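You operate a simulated robot arm through the tools that you are given. There is no shell and no other tool.

You are at the controls of a simulated robot arm. One attempt, no reset.

JOB
Move the fan's white plug to the yellow socket with the power strip off, then run the fan on SLOW.
Fine: red switch off before the plug comes out, on again once it is in; leave the steamer and its plug alone. Where these are worked on the way, their far stop is far enough and under half their travel is too little: red switch.
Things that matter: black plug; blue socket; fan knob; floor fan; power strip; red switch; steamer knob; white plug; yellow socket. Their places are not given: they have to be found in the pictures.

Only the result counts: the job must be done as asked and must still hold three seconds after the hand-in. Knocking over, shifting, dropping, spilling or breaking anything else fails it.

ROBOT AND FRAMES
A 7-joint arm with a fingered hand, fixed in place. Base frame: the origin is on the floor under the middle of its stand, x ahead of it, y to its left, z up. Units: m, rad, N and s.
With the tool pointing down near the work surface it reaches from about 0.36 to 0.84 m from the base axis. Its first joint turns from -2.007 to 2.007 rad. Payload 5 kg.
The tool frame sits at the grasp point between the pads (the TCP): z along the fingers, y along the line on which they close. The tips reach 0.032 m beyond it. The gripper opens to 0.16 m; its body begins 0.089 m behind the TCP. The gripper is a hand of 4 fingers: y runs from the thumb to the fingers, the wrist lies at [0, 0, -0.267] in the tool frame, and closing takes about 1.5 s.
Orientation is told as [roll, pitch, yaw] about the base's x, y, z axes, in that order, counted from this pose: with the fingers straight down and closing along the base's y, the tool's x points along the base's -x, its y along +y and its z along -z.

CONTROLS
- The arm moves only by the tool drive_tool. Its arguments are lists of equal length, an entry for each row: "claw": the closure in counts, from 0 (fully open) to 255 (shut); "travel": the shift along the tool's x, y, z in m, a list of three; "angular": the turn, a rotation vector about the tool's x, y, z in rad, a list of three. In form: {"claw": [claw, ...], "travel": [[x, y, z], ...], "angular": [[rx, ry, rz], ...]}. A call has 1 to 20 rows; each row is the pose to reach, as a shift and turn from the pose commanded when the call began, along the tool's axes at that moment. Rows are played at 5 a second. More than 0.05 m and 0.15 rad between two rows, or a gripper value outside its range, and nothing of the call is played. A pose out of reach is approached as far as the arm can. The call stops where the force on the tool passes 40 N (or 10 N more than at its start, if that is more) or the arm is blocked; 0.2 s more then pass. The fingers move at their own pace (about 0.108 m/s each) and stop on an object; they squeeze with about 25 N. The grip force told is the motor's: it shows also when the fingers shut on nothing. Time passes only in rows, and 0.2 s behind the last, so rows that repeat a pose let the fingers close. The reply holds the time, the measured pose of the TCP, the force on the tool along the base axes, the opening and the grip force, in the units named above and with some noise, with the torque about the TCP (base axes, N m) and any sound that the robot's microphone picked up.
- Cameras (640 x 400 px; columns grow to the right, rows downward): "scene" is fixed at [0.2213, -0.6521, 1.623]; the picture's right is [0.95, -0.31, 0.00], its down [-0.16, -0.50, -0.85] and it looks along [0.26, 0.81, -0.53] (base axes); focal length 310 px, centre (320, 200). "wrist" rides on the gripper at [0.08, -0.004, -0.114] in the tool frame; the picture's right is [0.05, 1.00, 0.00], its down [-0.82, 0.04, -0.58] and it looks along [-0.58, 0.03, 0.82] (tool axes); focal length 265 px, centre (320, 200).
- snapshot(camera): a new picture of that camera. No time passes.
- slide_trunk(by): slides the trunk up (or, below 0, down) by that many m; the arm rides with it, the base frame stays. It gives what a move gives, with no picture.
- grasp_type(shape): the hand has 4 fingers and takes this shape, open, in about a second: jaw (thumb against the fingers, like two jaws); tri (thumb and two fingers); tip (a fingertip pinch); poke (one finger out to press); point (the index stretched); flat (the hand flat); cup (the hand cupped); fist (a fist). The gripper value then closes the fingers along that shape, each until it touches; the sizes above hold for jaw. It gives what a move gives, with no picture.
- point_at(camera, pixels): there is no depth. For up to 12 entries [column, row, z] of the newest picture of that camera ("zoom" is the newest enlarged one), the place [x, y] in the base frame at which the ray of that pixel passes the height z, good to about 0.003 m. No time passes.
- enlarge(camera, box): a new picture of the part [left, top, right, bottom] of that camera's present view, enlarged. No time passes.
- close_job(): hands the job in; it is judged then, once.

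Open the gripper and draw the arm clear of the work before you hand the job in, unless the task says otherwise.

The tools are called after "Call:" by a JSON object that holds its "fn" and its "kwargs". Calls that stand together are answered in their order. drive_tool: Moves the arm, as the interface text tells. Its arguments: {"type":"object","properties":{"claw":{"type":"array","items":{"type":"number"}},"travel":{"type":"array","items":{"type":"array","items":{"type":"number"}}},"angular":{"type":"array","items":{"type":"array","items":{"type":"number"}}}},"required":["claw","travel","angular"]} The other tools are called the same way: slide_trunk (by) moves the trunk up or down; grasp_type (shape) gives the hand a shape; snapshot (camera) takes a picture; point_at (camera, pixels) gives the place at which the rays of pixels pass given heights; enlarge (camera, box) takes an enlarged picture of a part of a camera's view; close_job () hands the job in.

At the start:

```text
t: 0.0
tcp_pos: [0.4649, 0.4219, 1.1237]
ee_rot: [-0.001, -0.001, 0.0]
force: [-0.3, -0.1, 0.1]
moment: [0.02, 0.03, 0.0]
gripper_width: 0.1598
grasp_force: 0.1
shape: jaw
trunk travel left (down, up): [-0.85, 0.14]
```

scene: 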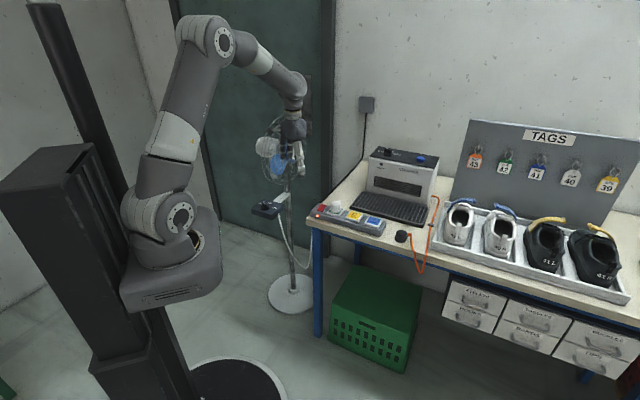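
wrist: 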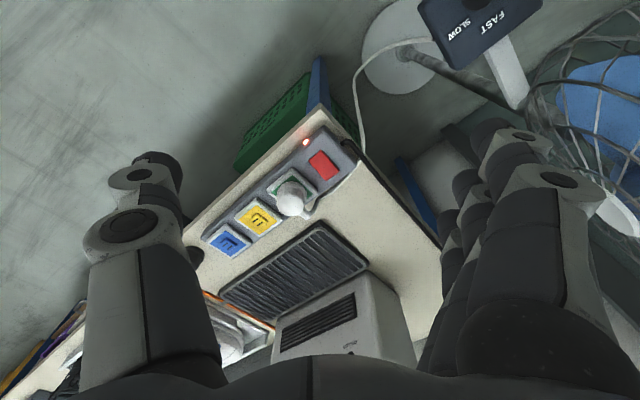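

The scene shows the power strip near (350,215) with red switch at ~(320,208), white plug at ~(337,207), yellow socket ~(355,216), blue ~(375,221), and the fan control box at ~(265,210). I enlarge these regions for detail.

Call:
{"fn": "enlarge", "kwargs": {"camera": "scene", "box": [300, 180, 420, 255]}}

Call:
{"fn": "enlarge", "kwargs": {"camera": "scene", "box": [230, 90, 350, 240]}}

Call:
{"fn": "enlarge", "kwargs": {"camera": "wrist", "box": [180, 100, 400, 280]}}

Call:
{"fn": "enlarge", "kwargs": {"camera": "wrist", "box": [380, 0, 640, 160]}}

```text
5.33 times, centred on (360, 218) of scene
```

zoom: 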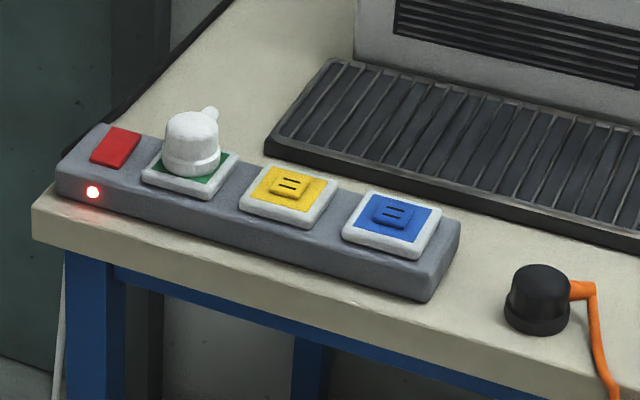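

```text
2.67 times, centred on (290, 165) of scene
```

zoom: 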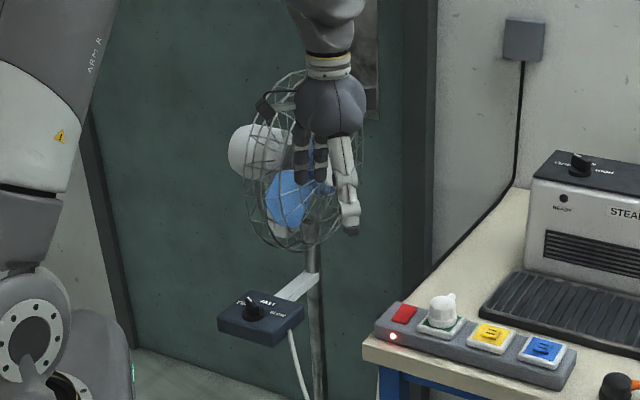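

```text
2.22 times, centred on (290, 190) of wrist
```

zoom: 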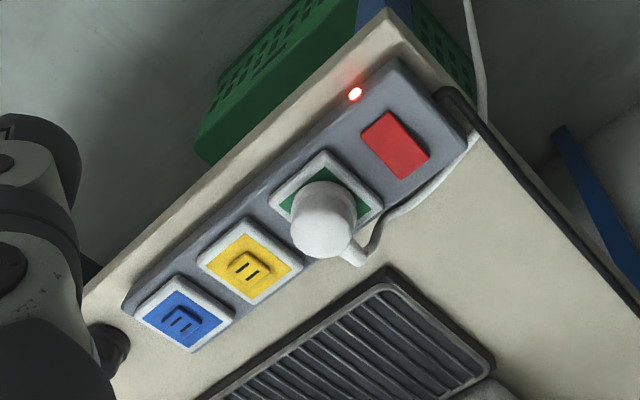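

```text
2.46 times, centred on (510, 80) of wrist
```

zoom: 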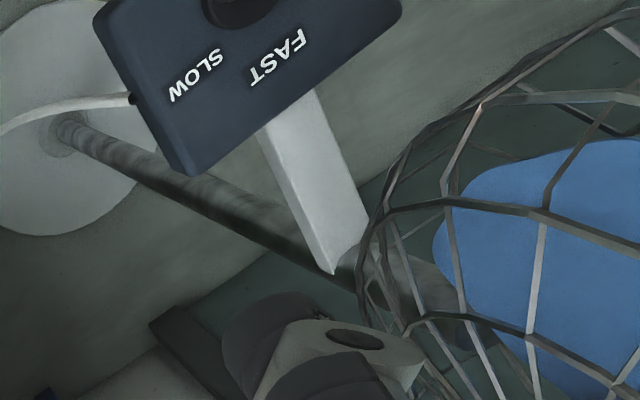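

The strip with its slots is clear in both views. I triangulate by casting rays from both cameras at several heights.

Call:
{"fn": "point_at", "kwargs": {"camera": "scene", "pixels": [[321.6, 208.1, 0.6], [321.6, 208.1, 0.8], [354.2, 217.3, 0.6], [354.2, 217.3, 0.8], [373.3, 222.1, 0.6], [373.3, 222.1, 0.8], [336, 204.9, 0.6], [336, 204.9, 0.8], [264, 206, 0.6], [264, 206, 0.8]]}}

Call:
{"fn": "point_at", "kwargs": {"camera": "wrist", "pixels": [[323.9, 165.8, 0.6], [323.9, 165.8, 0.8], [258.2, 218.5, 0.6], [258.2, 218.5, 0.8], [229.3, 241.9, 0.6], [229.3, 241.9, 0.8], [291, 199, 0.6], [291, 199, 0.8]]}}

```text
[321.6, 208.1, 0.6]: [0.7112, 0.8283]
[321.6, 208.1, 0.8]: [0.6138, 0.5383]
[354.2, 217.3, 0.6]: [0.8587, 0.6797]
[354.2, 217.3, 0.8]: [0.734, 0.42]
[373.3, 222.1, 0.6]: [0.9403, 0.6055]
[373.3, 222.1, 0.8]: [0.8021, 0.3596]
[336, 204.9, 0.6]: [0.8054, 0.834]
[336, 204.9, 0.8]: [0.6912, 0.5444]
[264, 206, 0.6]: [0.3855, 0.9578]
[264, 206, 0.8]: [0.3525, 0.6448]
```

```text
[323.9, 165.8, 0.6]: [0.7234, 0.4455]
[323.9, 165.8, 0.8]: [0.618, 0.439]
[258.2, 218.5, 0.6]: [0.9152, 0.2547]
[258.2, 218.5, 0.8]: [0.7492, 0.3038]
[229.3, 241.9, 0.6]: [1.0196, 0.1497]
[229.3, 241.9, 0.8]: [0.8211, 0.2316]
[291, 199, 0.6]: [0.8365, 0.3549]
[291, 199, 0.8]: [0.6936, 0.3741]
```

The strip is at about z 0.87 with red (0.58,0.437), plug (0.625,0.385), yellow (0.687,0.322), blue (0.746,0.264). Now I triangulate the fan box labels: SLOW at scene (274,207)/wrist (460,30), FAST at scene (268.6,202.5)/wrist (493,23), plus fan base and steamer edges.

Call:
{"fn": "point_at", "kwargs": {"camera": "scene", "pixels": [[274.2, 207.4, 0.6], [274.2, 207.4, 0.8], [268.6, 202.5, 0.6], [268.6, 202.5, 0.8], [264.5, 205.5, 0.6], [264.5, 205.5, 0.8], [290, 293, 0.02], [287, 160, 1.0], [287, 160, 1.2]]}}

Call:
{"fn": "point_at", "kwargs": {"camera": "wrist", "pixels": [[459.7, 29.5, 0.6], [459.7, 29.5, 0.8], [492.6, 23.4, 0.6], [492.6, 23.4, 0.8], [512, 105, 0.6], [512, 105, 0.8]]}}

```text
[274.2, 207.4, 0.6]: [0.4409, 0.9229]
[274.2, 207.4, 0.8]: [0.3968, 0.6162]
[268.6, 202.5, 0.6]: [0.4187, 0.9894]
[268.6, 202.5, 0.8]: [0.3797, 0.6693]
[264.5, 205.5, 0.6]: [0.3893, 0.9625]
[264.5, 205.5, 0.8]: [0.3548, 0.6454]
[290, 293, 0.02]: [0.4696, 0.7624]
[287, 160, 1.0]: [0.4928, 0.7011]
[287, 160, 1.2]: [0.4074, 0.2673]
```

```text
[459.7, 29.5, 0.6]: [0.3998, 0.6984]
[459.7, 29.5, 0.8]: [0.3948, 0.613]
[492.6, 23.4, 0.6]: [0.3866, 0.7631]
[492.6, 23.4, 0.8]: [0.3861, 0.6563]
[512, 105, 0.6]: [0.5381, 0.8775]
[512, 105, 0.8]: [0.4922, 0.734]
```

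SLOW label triangulates to about (0.395,0.612,0.803), so the fan box top is near z 0.80 and its knob near (0.35,0.62). I zoom further on the switch, the knob and the fan.

Call:
{"fn": "enlarge", "kwargs": {"camera": "scene", "box": [306, 196, 346, 221]}}

Call:
{"fn": "enlarge", "kwargs": {"camera": "wrist", "box": [290, 130, 370, 180]}}

Call:
{"fn": "enlarge", "kwargs": {"camera": "scene", "box": [240, 185, 304, 225]}}

Call:
{"fn": "enlarge", "kwargs": {"camera": "scene", "box": [240, 110, 340, 200]}}

```text
16.00 times, centred on (326, 208) of scene
```

zoom: 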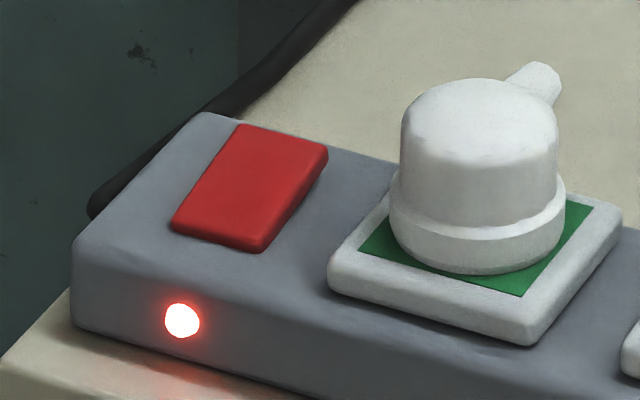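

```text
8.00 times, centred on (330, 155) of wrist
```

zoom: 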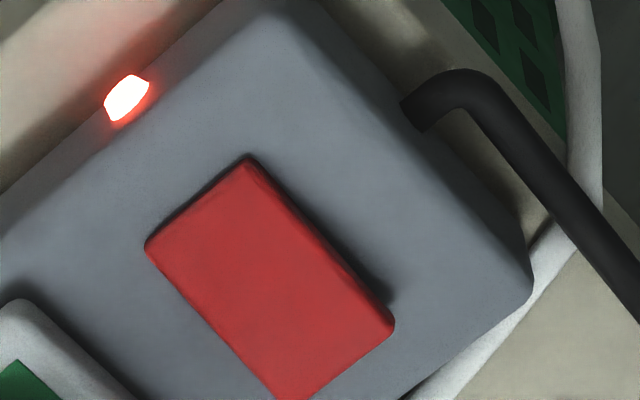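

```text
10.00 times, centred on (272, 205) of scene
```

zoom: 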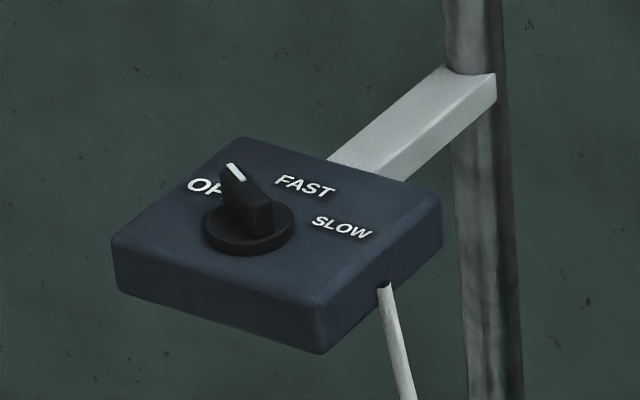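

```text
4.44 times, centred on (290, 155) of scene
```

zoom: 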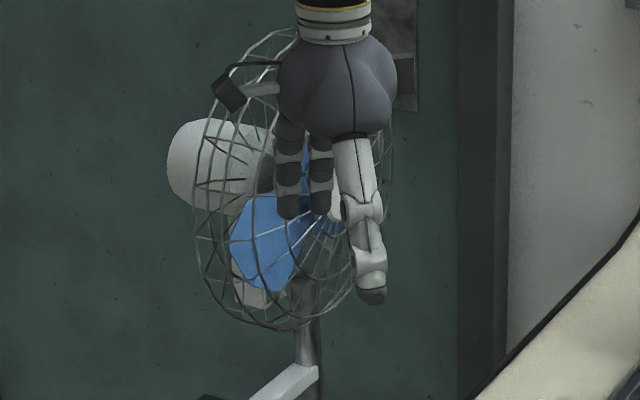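

The switch looks like a rocker whose LED end is down and back end (steamer side) raised; the knob points to OFF with FAST then SLOW clockwise. I move away from the fan cage to above the strip with yaw 45° for a closer look.

Call:
{"fn": "drive_tool", "kwargs": {"claw": [0, 0, 0, 0, 0, 0, 0], "travel": [[-0.006, -0.01, 0.01], [-0.012, -0.02, 0.025], [-0.018, -0.03, 0.04], [-0.024, -0.04, 0.055], [-0.03, -0.05, 0.065], [-0.035, -0.052, 0.074], [-0.035, -0.052, 0.074]], "angular": [[0, 0, -0.13], [0, 0, -0.26], [0, 0, -0.39], [0, 0, -0.52], [0, 0, -0.65], [0, 0, -0.785], [0, 0, -0.785]]}}

Call:
{"fn": "snapshot", "kwargs": {"camera": "wrist"}}

Call:
{"fn": "snapshot", "kwargs": {"camera": "scene"}}

```text
t: 1.6
tcp_pos: [0.502, 0.3698, 1.0513]
ee_rot: [0.0, 0.0, 0.785]
force: [1.1, 0.0, -0.3]
moment: [0.01, 0.01, 0.04]
gripper_width: 0.1599
grasp_force: 0.0
shape: jaw
trunk travel left (down, up): [-0.85, 0.14]
```

```text
taken
```

wrist: 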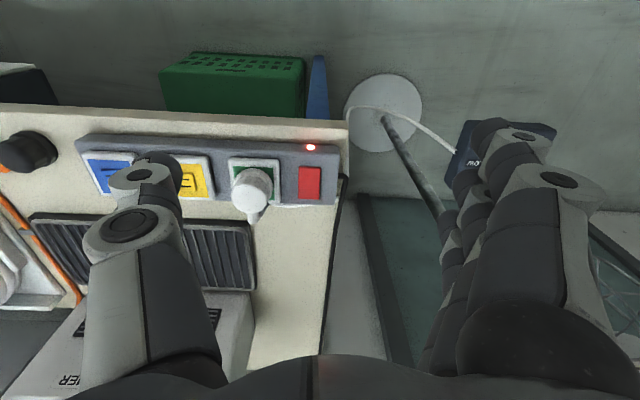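

```text
taken
```

scene: 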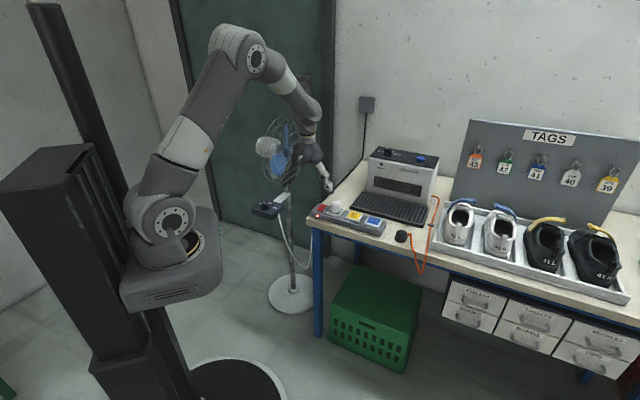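

The wrist view now shows the strip almost level: red switch (310,183), plug (250,190), yellow (190,178), blue (110,172). I enlarge it for precise coordinates.

Call:
{"fn": "enlarge", "kwargs": {"camera": "wrist", "box": [200, 125, 360, 225]}}

Call:
{"fn": "enlarge", "kwargs": {"camera": "wrist", "box": [60, 120, 220, 220]}}

Call:
{"fn": "enlarge", "kwargs": {"camera": "wrist", "box": [290, 150, 338, 210]}}

```text
4.00 times, centred on (280, 175) of wrist
```

zoom: 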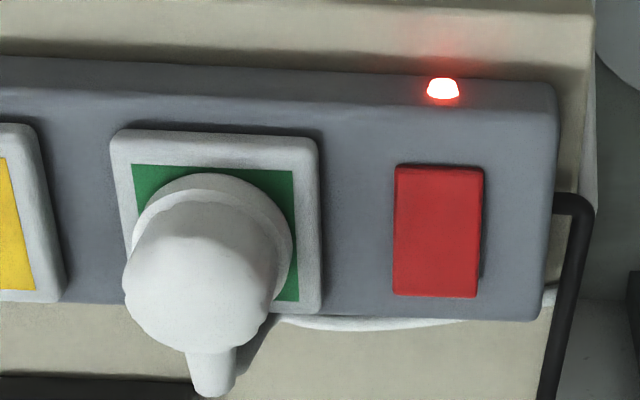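

```text
4.00 times, centred on (140, 170) of wrist
```

zoom: 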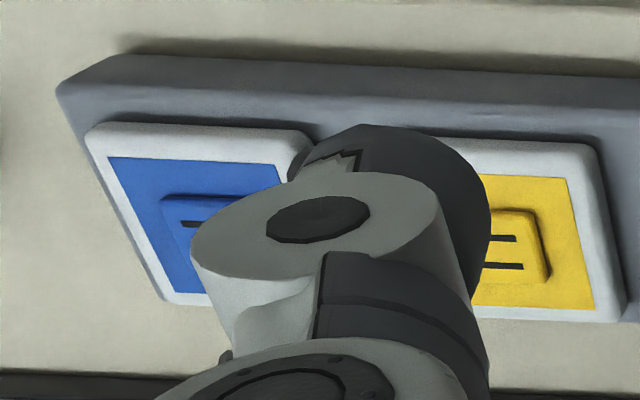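

```text
6.67 times, centred on (314, 180) of wrist
```

zoom: 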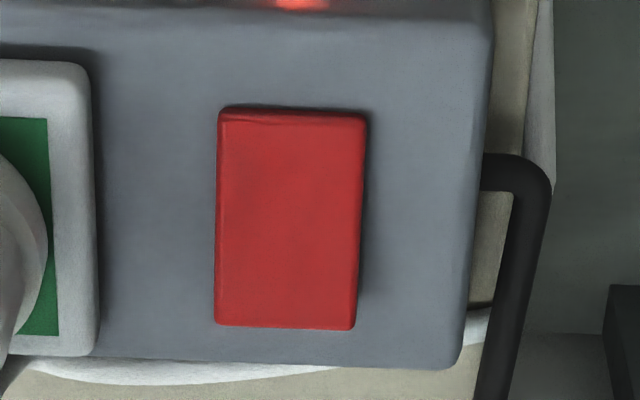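

I triangulate the red switch's four top corners in both views to see which end is raised, and get the plug/plates' position.

Call:
{"fn": "snapshot", "kwargs": {"camera": "scene"}}

Call:
{"fn": "point_at", "kwargs": {"camera": "scene", "pixels": [[322.4, 210.8, 0.86], [322.4, 210.8, 0.88], [316.75, 209.6, 0.86], [316.75, 209.6, 0.88], [326.4, 204.9, 0.86], [326.4, 204.9, 0.88], [321.0, 203.3, 0.86], [321.0, 203.3, 0.88]]}}

Call:
{"fn": "point_at", "kwargs": {"camera": "wrist", "pixels": [[299.5, 166.25, 0.86], [299.5, 166.25, 0.88], [321, 166.75, 0.86], [321, 166.75, 0.88], [298.25, 199, 0.86], [298.25, 199, 0.88], [319.5, 199.25, 0.86], [319.5, 199.25, 0.88]]}}

```text
taken
```

scene: 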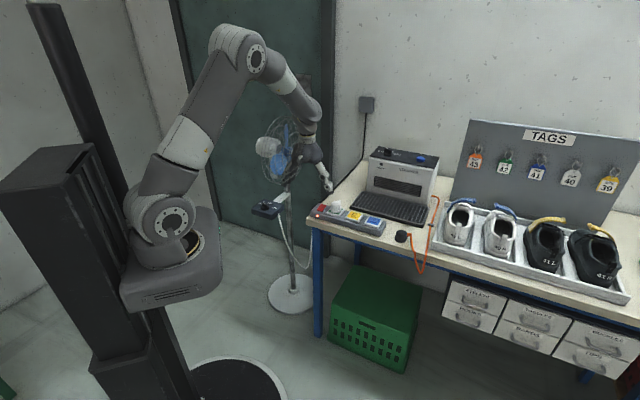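

```text
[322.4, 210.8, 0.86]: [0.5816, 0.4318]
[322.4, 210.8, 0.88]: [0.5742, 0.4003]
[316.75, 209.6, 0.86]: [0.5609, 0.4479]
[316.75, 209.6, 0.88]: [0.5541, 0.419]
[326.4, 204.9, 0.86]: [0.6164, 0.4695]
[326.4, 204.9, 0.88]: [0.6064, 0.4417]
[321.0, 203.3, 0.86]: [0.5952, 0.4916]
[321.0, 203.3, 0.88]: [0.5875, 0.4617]
```

```text
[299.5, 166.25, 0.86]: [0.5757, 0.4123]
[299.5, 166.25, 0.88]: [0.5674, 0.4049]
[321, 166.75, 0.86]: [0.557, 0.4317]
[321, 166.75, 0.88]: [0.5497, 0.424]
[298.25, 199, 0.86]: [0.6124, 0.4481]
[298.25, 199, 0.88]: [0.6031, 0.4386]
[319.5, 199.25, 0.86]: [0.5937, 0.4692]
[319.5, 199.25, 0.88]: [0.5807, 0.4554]
```

The back end of the switch triangulates ~8 mm higher (z≈0.885) than the LED end (z≈0.876), so it's a rocker to be pressed at its back end around (0.59,0.442). I put the hand in the poke shape and look at where the fingertip sits.

Call:
{"fn": "grasp_type", "kwargs": {"shape": "poke"}}

Call:
{"fn": "snapshot", "kwargs": {"camera": "wrist"}}

Call:
{"fn": "enlarge", "kwargs": {"camera": "scene", "box": [270, 120, 366, 220]}}

```text
t: 2.5
tcp_pos: [0.5014, 0.3693, 1.0505]
ee_rot: [-0.001, -0.001, 0.783]
force: [-0.6, -0.6, 1.0]
moment: [0.0, 0.01, 0.03]
gripper_width: 0.0
grasp_force: 0.1
shape: poke
trunk travel left (down, up): [-0.85, 0.14]
```

```text
taken
```

wrist: 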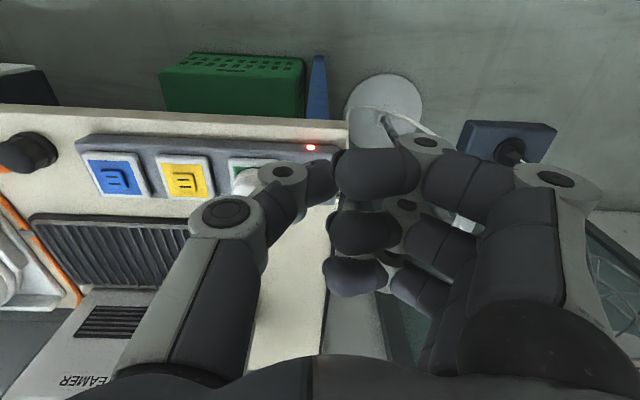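

```text
4.00 times, centred on (318, 170) of scene
```

zoom: 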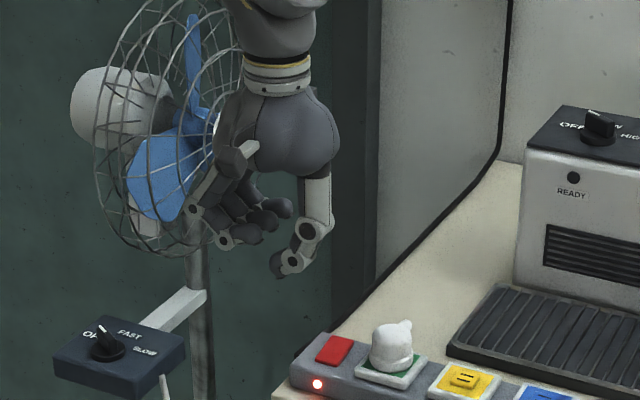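

In "poke" the fingers curl and the thumb seems lowest, but it isn't clear which finger is out. I compare with the "point" shape.

Call:
{"fn": "grasp_type", "kwargs": {"shape": "point"}}

Call:
{"fn": "snapshot", "kwargs": {"camera": "wrist"}}

Call:
{"fn": "enlarge", "kwargs": {"camera": "scene", "box": [270, 120, 366, 220]}}

```text
t: 3.4
tcp_pos: [0.5026, 0.3692, 1.0505]
ee_rot: [0.0, -0.002, 0.786]
force: [-0.1, -0.1, 0.0]
moment: [0.0, -0.01, 0.0]
gripper_width: 0.1522
grasp_force: 0.1
shape: point
trunk travel left (down, up): [-0.85, 0.14]
```

```text
taken
```

wrist: 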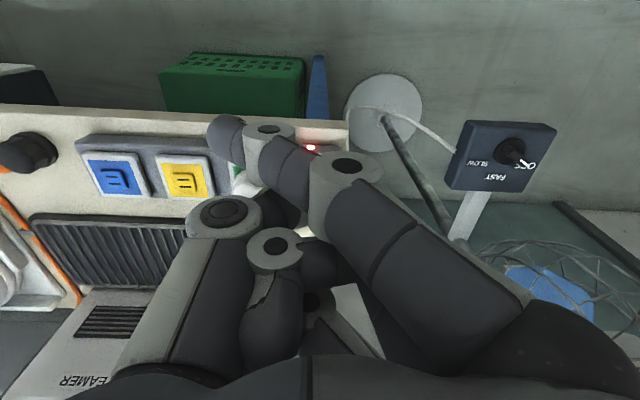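

```text
4.00 times, centred on (318, 170) of scene
```

zoom: 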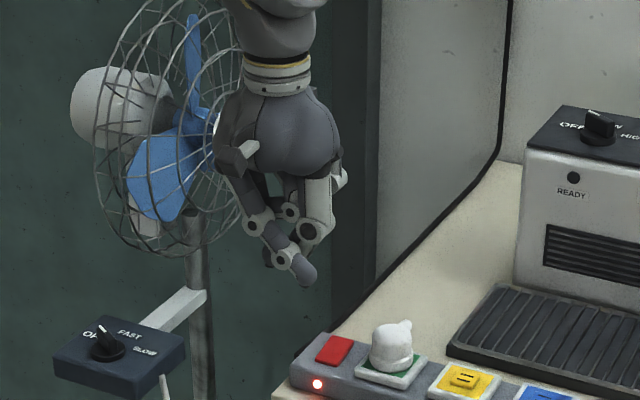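

The shape may still be settling, so I let a second pass with the pose held and look again.

Call:
{"fn": "drive_tool", "kwargs": {"claw": [0, 0, 0, 0, 0], "travel": [[0, 0, 0], [0, 0, 0], [0, 0, 0], [0, 0, 0], [0, 0, 0]], "angular": [[0, 0, 0], [0, 0, 0], [0, 0, 0], [0, 0, 0], [0, 0, 0]]}}

Call:
{"fn": "snapshot", "kwargs": {"camera": "wrist"}}

Call:
{"fn": "enlarge", "kwargs": {"camera": "scene", "box": [270, 120, 366, 220]}}

```text
t: 4.6
tcp_pos: [0.5022, 0.3696, 1.0515]
ee_rot: [0.0, 0.0, 0.784]
force: [-0.5, 0.1, 0.8]
moment: [0.05, -0.02, 0.0]
gripper_width: 0.1525
grasp_force: 0.1
shape: point
trunk travel left (down, up): [-0.85, 0.14]
```

```text
taken
```

wrist: 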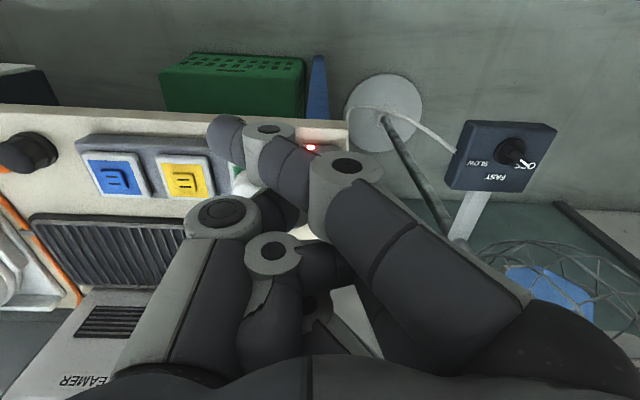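

```text
4.00 times, centred on (318, 170) of scene
```

zoom: 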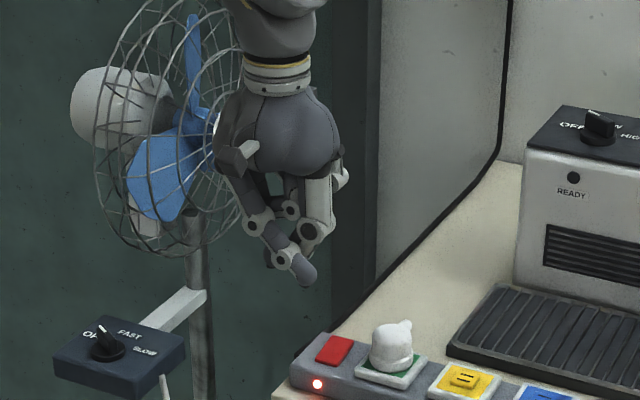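

"Point" extends the index but slanted across the thumb. I return to "poke", let it settle, and also look at it.

Call:
{"fn": "grasp_type", "kwargs": {"shape": "poke"}}

Call:
{"fn": "drive_tool", "kwargs": {"claw": [0, 0, 0, 0, 0], "travel": [[0, 0, 0], [0, 0, 0], [0, 0, 0], [0, 0, 0], [0, 0, 0]], "angular": [[0, 0, 0], [0, 0, 0], [0, 0, 0], [0, 0, 0], [0, 0, 0]]}}

Call:
{"fn": "snapshot", "kwargs": {"camera": "wrist"}}

Call:
{"fn": "enlarge", "kwargs": {"camera": "scene", "box": [290, 135, 354, 215]}}

```text
t: 5.5
tcp_pos: [0.5017, 0.3699, 1.0501]
ee_rot: [0.0, 0.0, 0.783]
force: [0.8, -0.9, 0.0]
moment: [-0.01, 0.0, -0.01]
gripper_width: 0.0002
grasp_force: 0.1
shape: poke
trunk travel left (down, up): [-0.85, 0.14]
```

```text
t: 6.7
tcp_pos: [0.5016, 0.3696, 1.051]
ee_rot: [0.0, 0.001, 0.782]
force: [0.2, 0.4, 0.0]
moment: [0.02, 0.01, 0.01]
gripper_width: 0.0
grasp_force: 0.0
shape: poke
trunk travel left (down, up): [-0.85, 0.14]
```

```text
taken
```

wrist: 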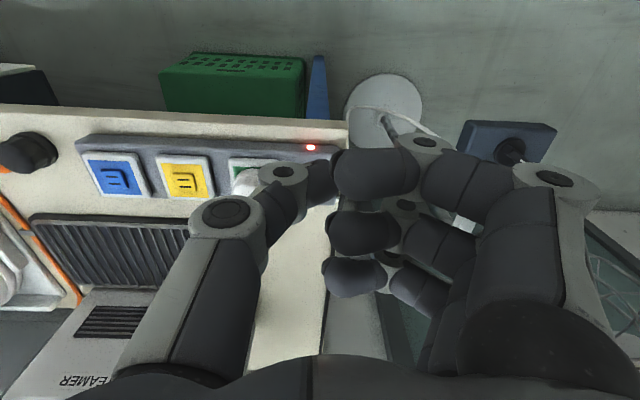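

```text
5.00 times, centred on (322, 175) of scene
```

zoom: 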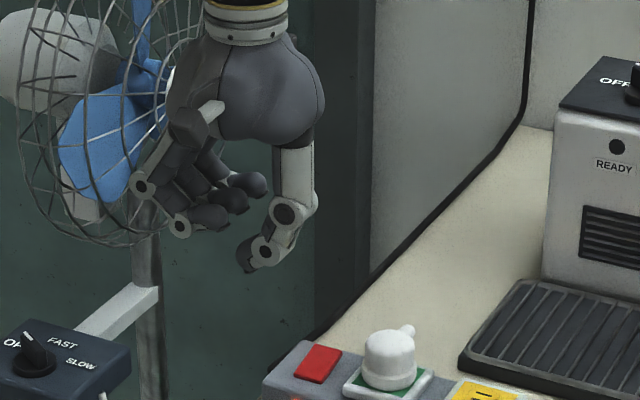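

The thumb seems to be the poker, its tip near the tool axis (wrist ~(322,182), scene ~(307.4,188)). I check that with ray casts near its height.

Call:
{"fn": "point_at", "kwargs": {"camera": "scene", "pixels": [[307.4, 188, 1.0], [307.4, 188, 1.02], [307.4, 188, 1.04], [307.4, 188, 1.06]]}}

Call:
{"fn": "enlarge", "kwargs": {"camera": "wrist", "box": [240, 130, 400, 230]}}

Call:
{"fn": "enlarge", "kwargs": {"camera": "scene", "box": [295, 170, 327, 195]}}

```text
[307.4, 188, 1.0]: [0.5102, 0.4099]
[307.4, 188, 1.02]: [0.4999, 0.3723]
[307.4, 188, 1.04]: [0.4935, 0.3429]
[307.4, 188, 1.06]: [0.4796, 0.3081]
```

```text
4.00 times, centred on (320, 180) of wrist
```

zoom: 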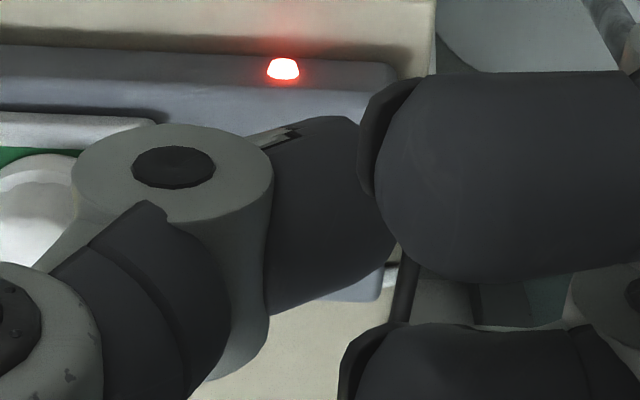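

```text
16.00 times, centred on (311, 182) of scene
```

zoom: 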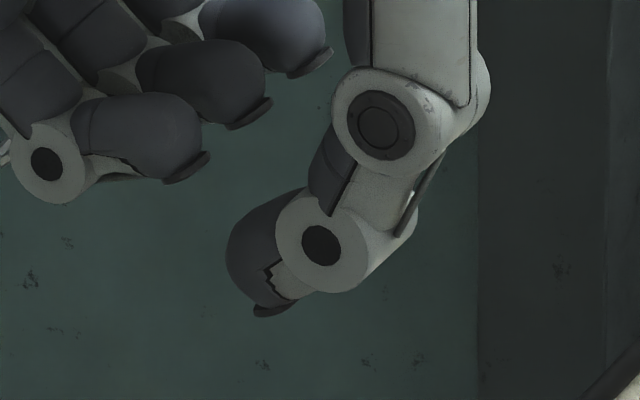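

The thumb tip is at about the tool axis, ~0.03 m beyond the TCP. I check how low the curled fingers hang compared with it.

Call:
{"fn": "point_at", "kwargs": {"camera": "scene", "pixels": [[302.6, 181, 1.0], [302.6, 181, 1.03], [302.6, 181, 1.06], [305.5, 177.5, 1.03], [305.5, 177.5, 1.06], [307.6, 189.1, 1.01], [307.6, 189.1, 1.03]]}}

Call:
{"fn": "point_at", "kwargs": {"camera": "wrist", "pixels": [[338, 180, 1.0], [338, 180, 1.03], [338, 180, 1.06], [326, 242, 1.03], [326, 242, 1.06], [336, 172, 1.01], [336, 172, 1.03]]}}

```text
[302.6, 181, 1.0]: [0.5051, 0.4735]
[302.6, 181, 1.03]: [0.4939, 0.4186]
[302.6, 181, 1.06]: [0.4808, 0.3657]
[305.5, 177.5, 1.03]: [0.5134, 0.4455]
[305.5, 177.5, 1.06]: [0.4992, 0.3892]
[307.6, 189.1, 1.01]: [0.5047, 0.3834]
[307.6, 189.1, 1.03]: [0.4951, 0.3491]
```

```text
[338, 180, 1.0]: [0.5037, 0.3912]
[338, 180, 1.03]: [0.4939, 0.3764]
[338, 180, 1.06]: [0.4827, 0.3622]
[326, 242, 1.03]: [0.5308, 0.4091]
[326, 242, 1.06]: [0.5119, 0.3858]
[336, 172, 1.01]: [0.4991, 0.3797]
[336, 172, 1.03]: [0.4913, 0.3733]
```

The curled fingers' lowest point is ~z 1.055 while the thumb tip is at ~1.018, so the thumb presses cleanly. I move above the back end of the rocker, tip ~35 mm above it.

Call:
{"fn": "drive_tool", "kwargs": {"claw": [0, 0, 0, 0, 0, 0, 0, 0], "travel": [[-0.03, -0.003, 0], [-0.06, -0.006, 0], [-0.09, -0.009, 0], [-0.1117, -0.0113, 0], [-0.1117, -0.0113, 0.035], [-0.1117, -0.0113, 0.07], [-0.1117, -0.0113, 0.1], [-0.1117, -0.0113, 0.1]], "angular": [[0, 0, 0], [0, 0, 0], [0, 0, 0], [0, 0, 0], [0, 0, 0], [0, 0, 0], [0, 0, 0], [0, 0, 0]]}}

Call:
{"fn": "snapshot", "kwargs": {"camera": "wrist"}}

Call:
{"fn": "enlarge", "kwargs": {"camera": "scene", "box": [290, 175, 354, 215]}}

```text
t: 8.5
tcp_pos: [0.5893, 0.4394, 0.9508]
ee_rot: [-0.001, 0.001, 0.784]
force: [0.4, 0.9, -0.9]
moment: [-0.01, -0.01, -0.04]
gripper_width: 0.0
grasp_force: 0.0
shape: poke
trunk travel left (down, up): [-0.85, 0.14]
```

```text
taken
```

wrist: 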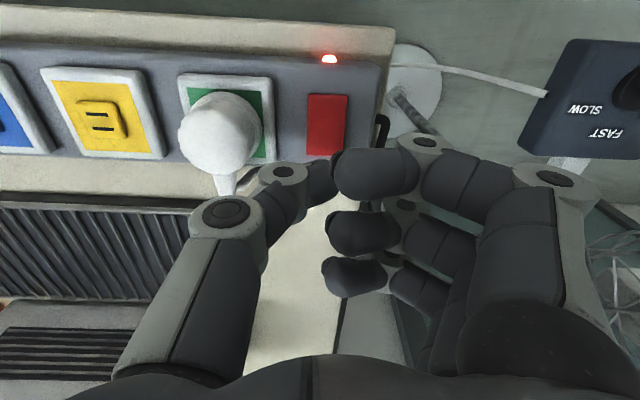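

```text
10.00 times, centred on (322, 195) of scene
```

zoom: 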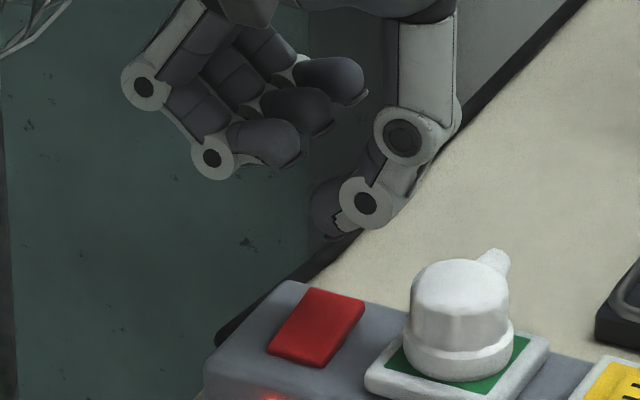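

The thumb tip at scene zoom (335,238) is straight above the rocker's back end. I descend to near contact.

Call:
{"fn": "drive_tool", "kwargs": {"claw": [0, 0, 0, 0], "travel": [[0, 0, 0.012], [0, 0, 0.022], [0, 0, 0.028], [0, 0, 0.028]], "angular": [[0, 0, 0], [0, 0, 0], [0, 0, 0], [0, 0, 0]]}}

Call:
{"fn": "snapshot", "kwargs": {"camera": "wrist"}}

Call:
{"fn": "enlarge", "kwargs": {"camera": "scene", "box": [306, 190, 346, 215]}}

```text
t: 9.5
tcp_pos: [0.5878, 0.44, 0.9218]
ee_rot: [-0.001, -0.001, 0.785]
force: [-0.1, -0.1, -0.1]
moment: [-0.01, 0.01, 0.01]
gripper_width: 0.0
grasp_force: 0.1
shape: poke
trunk travel left (down, up): [-0.85, 0.14]
```

```text
taken
```

wrist: 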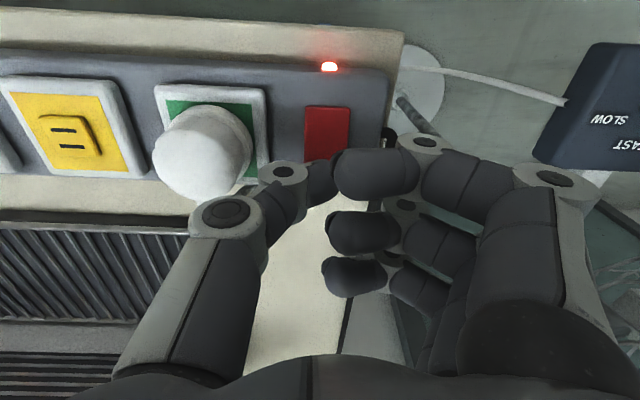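

```text
16.00 times, centred on (326, 202) of scene
```

zoom: 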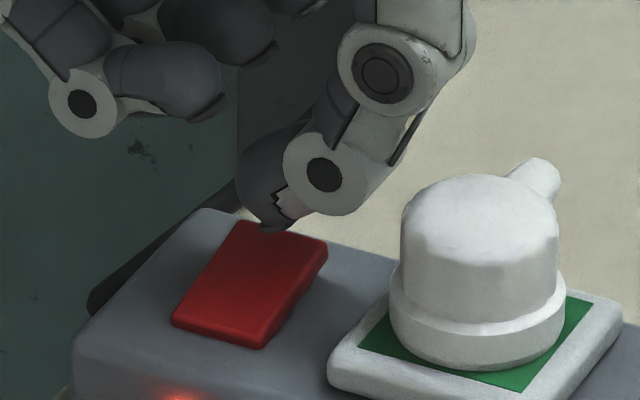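

The tip is poised a few mm over the back end of the rocker. I press down in small steps.

Call:
{"fn": "drive_tool", "kwargs": {"claw": [0, 0, 0, 0, 0, 0], "travel": [[0, 0, 0.002], [0, 0, 0.004], [0, 0, 0.006], [0, 0, 0.008], [0, 0, 0.01], [0, 0, 0.012]], "angular": [[0, 0, 0], [0, 0, 0], [0, 0, 0], [0, 0, 0], [0, 0, 0], [0, 0, 0]]}}

Call:
{"fn": "enlarge", "kwargs": {"camera": "scene", "box": [306, 190, 346, 215]}}

```text
t: 10.9
tcp_pos: [0.5877, 0.4406, 0.9115]
ee_rot: [0.0, -0.001, 0.785]
force: [1.1, 0.2, 5.1]
moment: [0.0, 0.06, 0.04]
gripper_width: 0.0
grasp_force: 0.0
shape: poke
trunk travel left (down, up): [-0.85, 0.14]
```

```text
16.00 times, centred on (326, 202) of scene
```

zoom: 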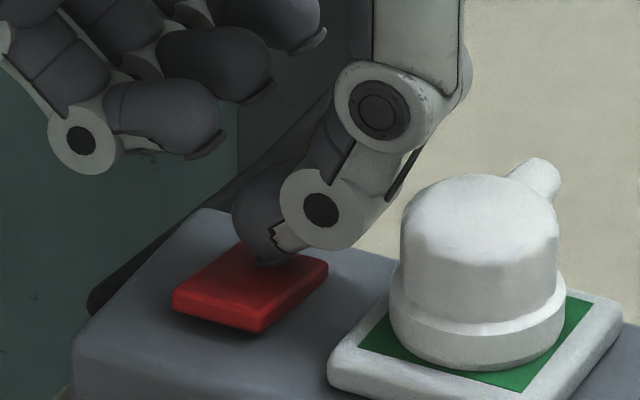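

The rocker's front now rises (shadow below it) with only 5 N so far; I press on a few mm to the stop.

Call:
{"fn": "drive_tool", "kwargs": {"claw": [0, 0, 0, 0], "travel": [[0, 0, 0.002], [0, 0, 0.004], [0, 0, 0.006], [0, 0, 0.006]], "angular": [[0, 0, 0], [0, 0, 0], [0, 0, 0], [0, 0, 0]]}}

Call:
{"fn": "enlarge", "kwargs": {"camera": "scene", "box": [300, 190, 356, 225]}}

```text
t: 11.9
tcp_pos: [0.5901, 0.438, 0.9076]
ee_rot: [-0.003, -0.007, 0.784]
force: [8.9, -4.8, 36.3]
moment: [-0.21, 0.06, 0.08]
gripper_width: 0.0002
grasp_force: 0.0
shape: poke
trunk travel left (down, up): [-0.85, 0.14]
```

```text
11.43 times, centred on (328, 208) of scene
```

zoom: 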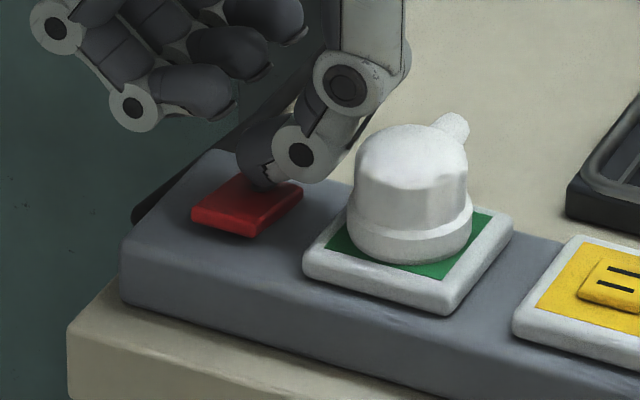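

The LED is dark and the force rose to 36 N at the far stop, so the strip is off. I lift straight up and verify.

Call:
{"fn": "drive_tool", "kwargs": {"claw": [0, 0, 0, 0, 0, 0], "travel": [[0, 0, -0.02], [0, 0, -0.05], [0, 0, -0.09], [0, 0, -0.13], [0, 0, -0.16], [0, 0, -0.16]], "angular": [[0, 0, 0], [0, 0, 0], [0, 0, 0], [0, 0, 0], [0, 0, 0], [0, 0, 0]]}}

Call:
{"fn": "enlarge", "kwargs": {"camera": "scene", "box": [300, 190, 356, 225]}}

Call:
{"fn": "snapshot", "kwargs": {"camera": "wrist"}}

```text
t: 13.3
tcp_pos: [0.5896, 0.4425, 1.0619]
ee_rot: [0.0, 0.0, 0.785]
force: [0.6, 0.4, -0.7]
moment: [0.0, 0.01, 0.04]
gripper_width: 0.0001
grasp_force: 0.0
shape: poke
trunk travel left (down, up): [-0.85, 0.14]
```

```text
11.43 times, centred on (328, 208) of scene
```

zoom: 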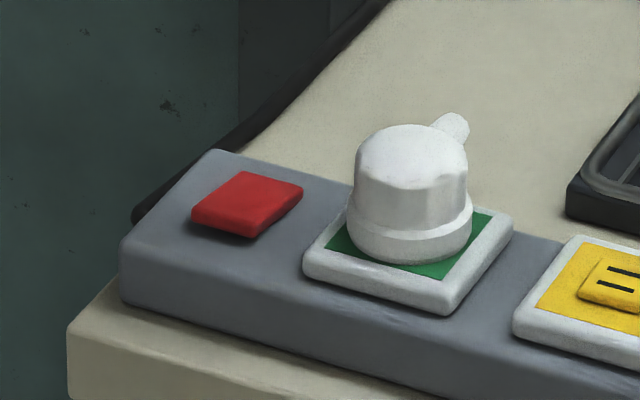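

```text
taken
```

wrist: 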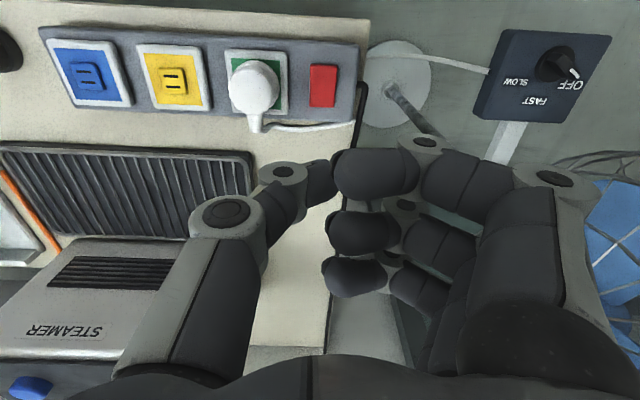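

The switch is off and undisturbed. This wrist view shows all three plates; I enlarge it for precise plate centres.

Call:
{"fn": "enlarge", "kwargs": {"camera": "wrist", "box": [30, 10, 206, 120]}}

Call:
{"fn": "enlarge", "kwargs": {"camera": "wrist", "box": [200, 30, 376, 140]}}

```text
3.64 times, centred on (118, 65) of wrist
```

zoom: 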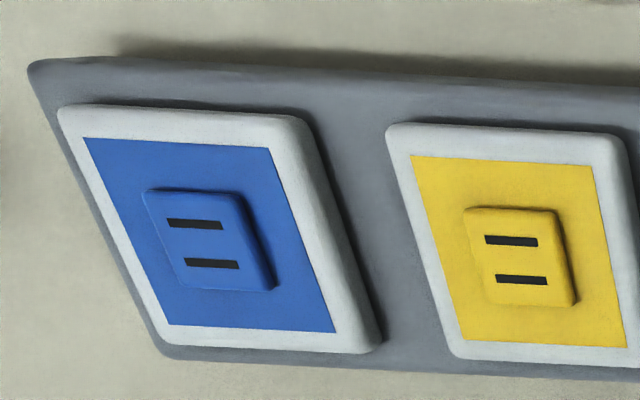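

```text
3.64 times, centred on (288, 85) of wrist
```

zoom: 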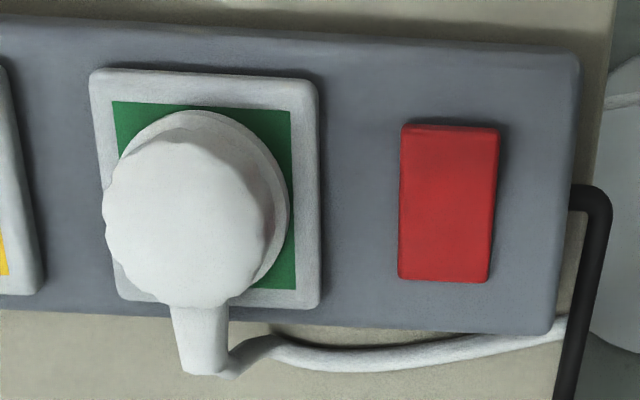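

From the zoomed views the plate centres are blue (90.1,76.4), yellow (174.3,80.3), green (258.5,84.2) in the wrist picture. I cast them repeatedly at plate height to average out noise.

Call:
{"fn": "point_at", "kwargs": {"camera": "wrist", "pixels": [[90.1, 76.4, 0.875], [174.3, 80.3, 0.875], [258.5, 84.2, 0.875], [90.1, 76.4, 0.875], [174.3, 80.3, 0.875], [258.5, 84.2, 0.875], [90.1, 76.4, 0.875], [174.3, 80.3, 0.875], [258.5, 84.2, 0.875], [90.1, 76.4, 0.875], [174.3, 80.3, 0.875], [258.5, 84.2, 0.875]]}}

```text
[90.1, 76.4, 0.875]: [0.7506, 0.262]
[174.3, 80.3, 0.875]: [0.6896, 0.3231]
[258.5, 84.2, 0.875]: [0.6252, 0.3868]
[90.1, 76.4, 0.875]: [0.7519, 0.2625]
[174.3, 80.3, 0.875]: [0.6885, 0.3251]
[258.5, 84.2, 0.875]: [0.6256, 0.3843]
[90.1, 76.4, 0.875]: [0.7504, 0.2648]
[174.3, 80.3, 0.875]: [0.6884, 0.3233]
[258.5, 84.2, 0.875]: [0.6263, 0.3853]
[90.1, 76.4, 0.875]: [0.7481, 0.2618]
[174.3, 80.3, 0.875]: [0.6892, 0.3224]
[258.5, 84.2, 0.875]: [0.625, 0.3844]
```

Green/plug centre ≈(0.6255,0.385), yellow ≈(0.689,0.3235): socket pitch ≈0.087 m along −45°. I move over the plug at the present height, then switch to jaw.

Call:
{"fn": "drive_tool", "kwargs": {"claw": [0, 0, 0, 0], "travel": [[0.005, -0.022, -0.01], [0.01, -0.044, -0.02], [0.0152, -0.0661, -0.03], [0.0152, -0.0661, -0.03]], "angular": [[0, 0, 0], [0, 0, 0], [0, 0, 0], [0, 0, 0]]}}

Call:
{"fn": "grasp_type", "kwargs": {"shape": "jaw"}}

Call:
{"fn": "drive_tool", "kwargs": {"claw": [140, 140, 140, 140, 140, 140], "travel": [[0, 0, 0], [0, 0, 0], [0, 0, 0], [0, 0, 0], [0, 0, 0], [0, 0, 0]], "angular": [[0, 0, 0], [0, 0, 0], [0, 0, 0], [0, 0, 0], [0, 0, 0], [0, 0, 0]]}}

Call:
{"fn": "snapshot", "kwargs": {"camera": "wrist"}}

Call:
{"fn": "enlarge", "kwargs": {"camera": "scene", "box": [290, 135, 386, 225]}}

```text
t: 14.3
tcp_pos: [0.625, 0.3849, 1.092]
ee_rot: [0.0, 0.001, 0.785]
force: [0.6, -0.4, 0.5]
moment: [-0.02, 0.0, 0.04]
gripper_width: 0.0
grasp_force: 0.0
shape: poke
trunk travel left (down, up): [-0.85, 0.14]
```

```text
t: 15.2
tcp_pos: [0.6262, 0.3839, 1.0929]
ee_rot: [0.0, -0.001, 0.784]
force: [0.0, 1.1, 0.1]
moment: [0.0, -0.02, 0.03]
gripper_width: 0.1597
grasp_force: 0.0
shape: jaw
trunk travel left (down, up): [-0.85, 0.14]
```

```text
t: 16.6
tcp_pos: [0.6255, 0.3842, 1.0937]
ee_rot: [-0.003, 0.001, 0.783]
force: [0.7, -0.3, -0.7]
moment: [0.0, 0.0, 0.01]
gripper_width: 0.0729
grasp_force: 0.2
shape: jaw
trunk travel left (down, up): [-0.85, 0.14]
```

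```text
taken
```

wrist: 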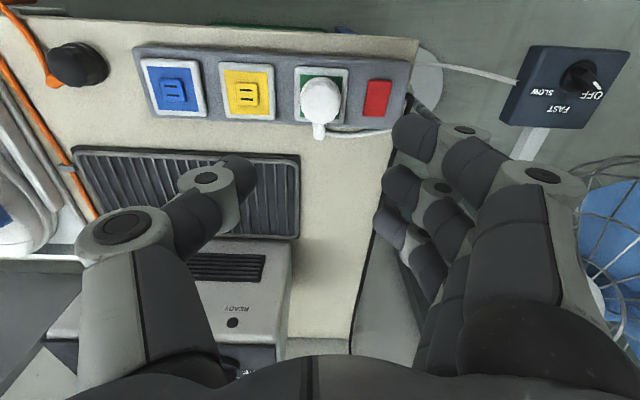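

```text
4.44 times, centred on (338, 180) of scene
```

zoom: 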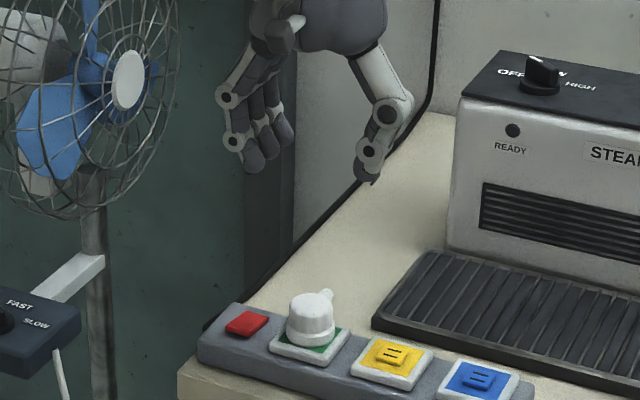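

At 140 counts the opening is 0.073 m and the hand is centred over the plug. Before descending I check clearance to the steamer tray/body and plug top height.

Call:
{"fn": "point_at", "kwargs": {"camera": "wrist", "pixels": [[190, 150, 0.85], [290, 160, 0.85], [200, 238, 0.84], [290, 240, 0.84], [320, 97, 0.91], [320, 97, 0.92]]}}

Call:
{"fn": "enlarge", "kwargs": {"camera": "wrist", "box": [208, 50, 400, 170]}}

Call:
{"fn": "enlarge", "kwargs": {"camera": "scene", "box": [320, 192, 352, 212]}}

```text
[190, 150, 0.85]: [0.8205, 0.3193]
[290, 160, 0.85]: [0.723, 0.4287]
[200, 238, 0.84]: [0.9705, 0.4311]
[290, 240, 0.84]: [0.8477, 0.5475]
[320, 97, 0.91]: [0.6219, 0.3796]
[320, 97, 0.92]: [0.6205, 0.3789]
```

```text
3.33 times, centred on (304, 110) of wrist
```

zoom: 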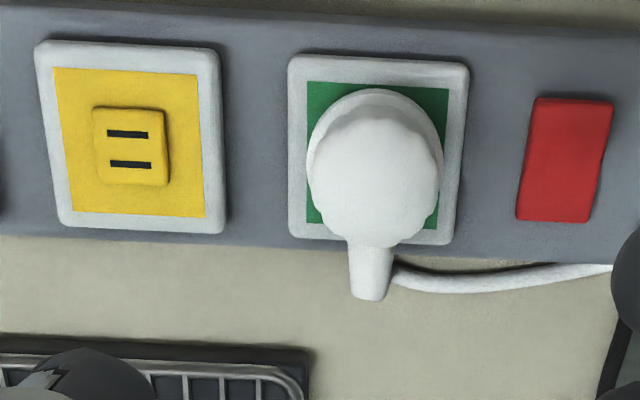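

```text
16.00 times, centred on (336, 202) of scene
```

zoom: 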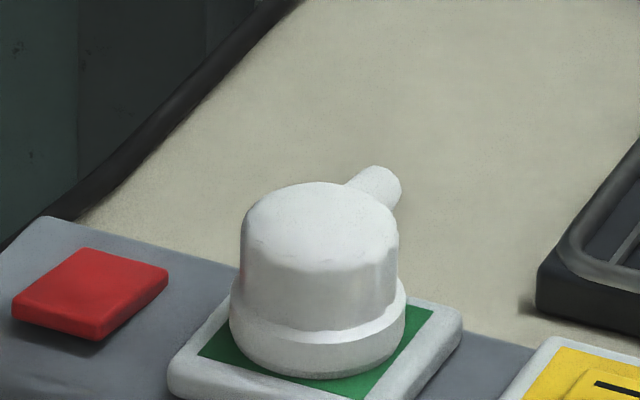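

Steamer body is ~0.27 m behind the strip, so the hand has room. I check the plug-top centre at wrist (321.4,105.5) for z≈0.915 against the TCP axis.

Call:
{"fn": "point_at", "kwargs": {"camera": "wrist", "pixels": [[321.4, 105.5, 0.915], [321.4, 105.5, 0.915], [321.4, 105.5, 0.915], [317.8, 94, 0.885], [317.8, 94, 0.885]]}}

Call:
{"fn": "point_at", "kwargs": {"camera": "scene", "pixels": [[336, 202.6, 0.915], [336, 202.6, 0.915], [336, 202.6, 0.905]]}}

```text
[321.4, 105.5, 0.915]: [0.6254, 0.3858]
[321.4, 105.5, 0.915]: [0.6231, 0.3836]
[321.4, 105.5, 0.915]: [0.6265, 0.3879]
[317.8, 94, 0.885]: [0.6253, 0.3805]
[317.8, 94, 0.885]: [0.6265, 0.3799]
```

```text
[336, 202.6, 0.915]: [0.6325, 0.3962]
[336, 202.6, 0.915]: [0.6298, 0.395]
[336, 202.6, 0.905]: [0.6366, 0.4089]
```

Plug centre ≈(0.6255,0.3855), top ≈0.92; the red switch's near edge is only ~0.052 m from the plug centre, so I narrow the opening to ~0.058 and descend partway to inspect.

Call:
{"fn": "drive_tool", "kwargs": {"claw": [162, 162, 162, 162, 162, 162, 162], "travel": [[0, 0, 0], [0, 0, 0.04], [0, 0, 0.08], [0, 0, 0.11], [0, 0, 0.13], [0, 0, 0.14], [0, 0, 0.14]], "angular": [[0, 0, 0], [0, 0, 0], [0, 0, 0], [0, 0, 0], [0, 0, 0], [0, 0, 0], [0, 0, 0]]}}

Call:
{"fn": "snapshot", "kwargs": {"camera": "wrist"}}

Call:
{"fn": "enlarge", "kwargs": {"camera": "scene", "box": [300, 170, 364, 220]}}

```text
t: 18.2
tcp_pos: [0.6228, 0.3832, 0.9547]
ee_rot: [0.0, 0.0, 0.786]
force: [0.8, -0.1, -0.3]
moment: [0.02, 0.02, -0.03]
gripper_width: 0.0589
grasp_force: 0.1
shape: jaw
trunk travel left (down, up): [-0.85, 0.14]
```

```text
taken
```

wrist: 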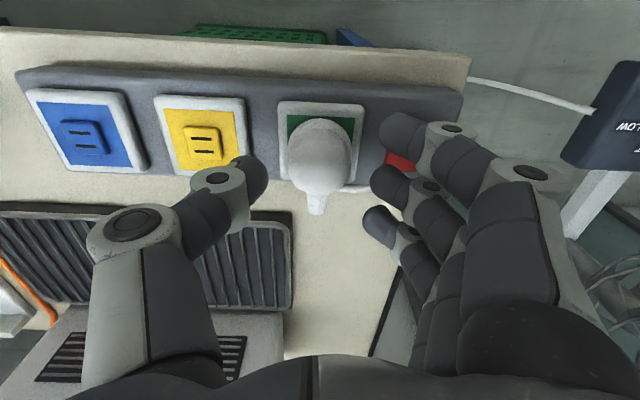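

```text
8.00 times, centred on (332, 195) of scene
```

zoom: 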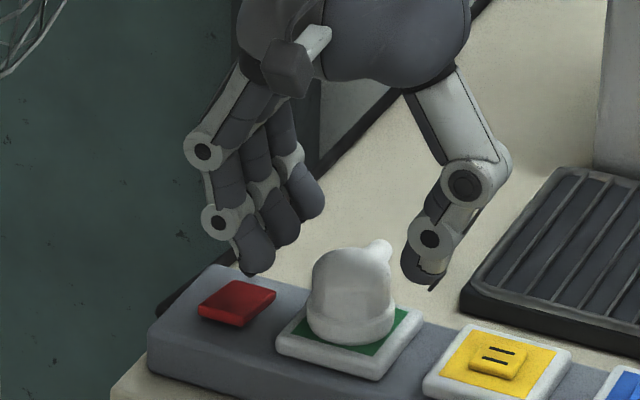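

The index fingertip is close above the red switch's corner, so I'll narrow more and grip higher (tips ≥0.89). I inspect the wrist view closely first.

Call:
{"fn": "enlarge", "kwargs": {"camera": "wrist", "box": [200, 80, 456, 240]}}

Call:
{"fn": "drive_tool", "kwargs": {"claw": [169, 169, 169, 169], "travel": [[0, 0, 0], [0, 0, 0], [0, 0, 0], [0, 0, 0]], "angular": [[0, 0, 0], [0, 0, 0], [0, 0, 0], [0, 0, 0]]}}

Call:
{"fn": "enlarge", "kwargs": {"camera": "wrist", "box": [200, 80, 456, 240]}}

```text
2.50 times, centred on (328, 160) of wrist
```

zoom: 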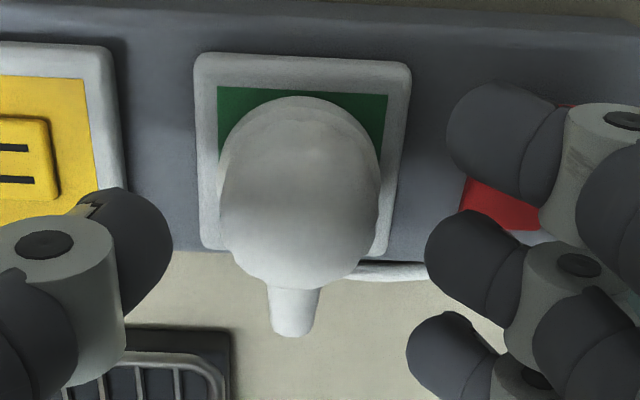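

```text
t: 19.2
tcp_pos: [0.6238, 0.383, 0.9544]
ee_rot: [0.0, 0.0, 0.786]
force: [0.5, 0.5, 0.2]
moment: [-0.01, 0.0, 0.02]
gripper_width: 0.0546
grasp_force: 0.1
shape: jaw
trunk travel left (down, up): [-0.85, 0.14]
```

```text
2.50 times, centred on (328, 160) of wrist
```

zoom: 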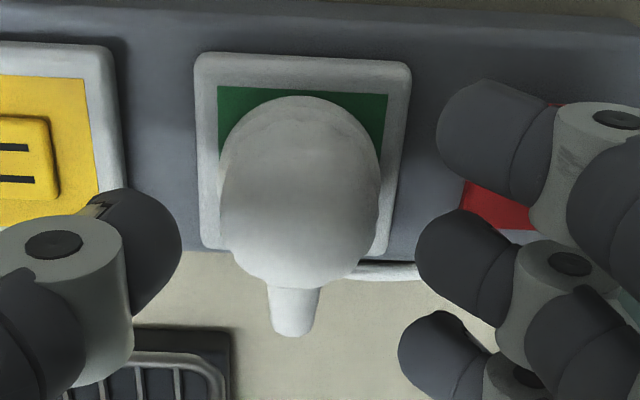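

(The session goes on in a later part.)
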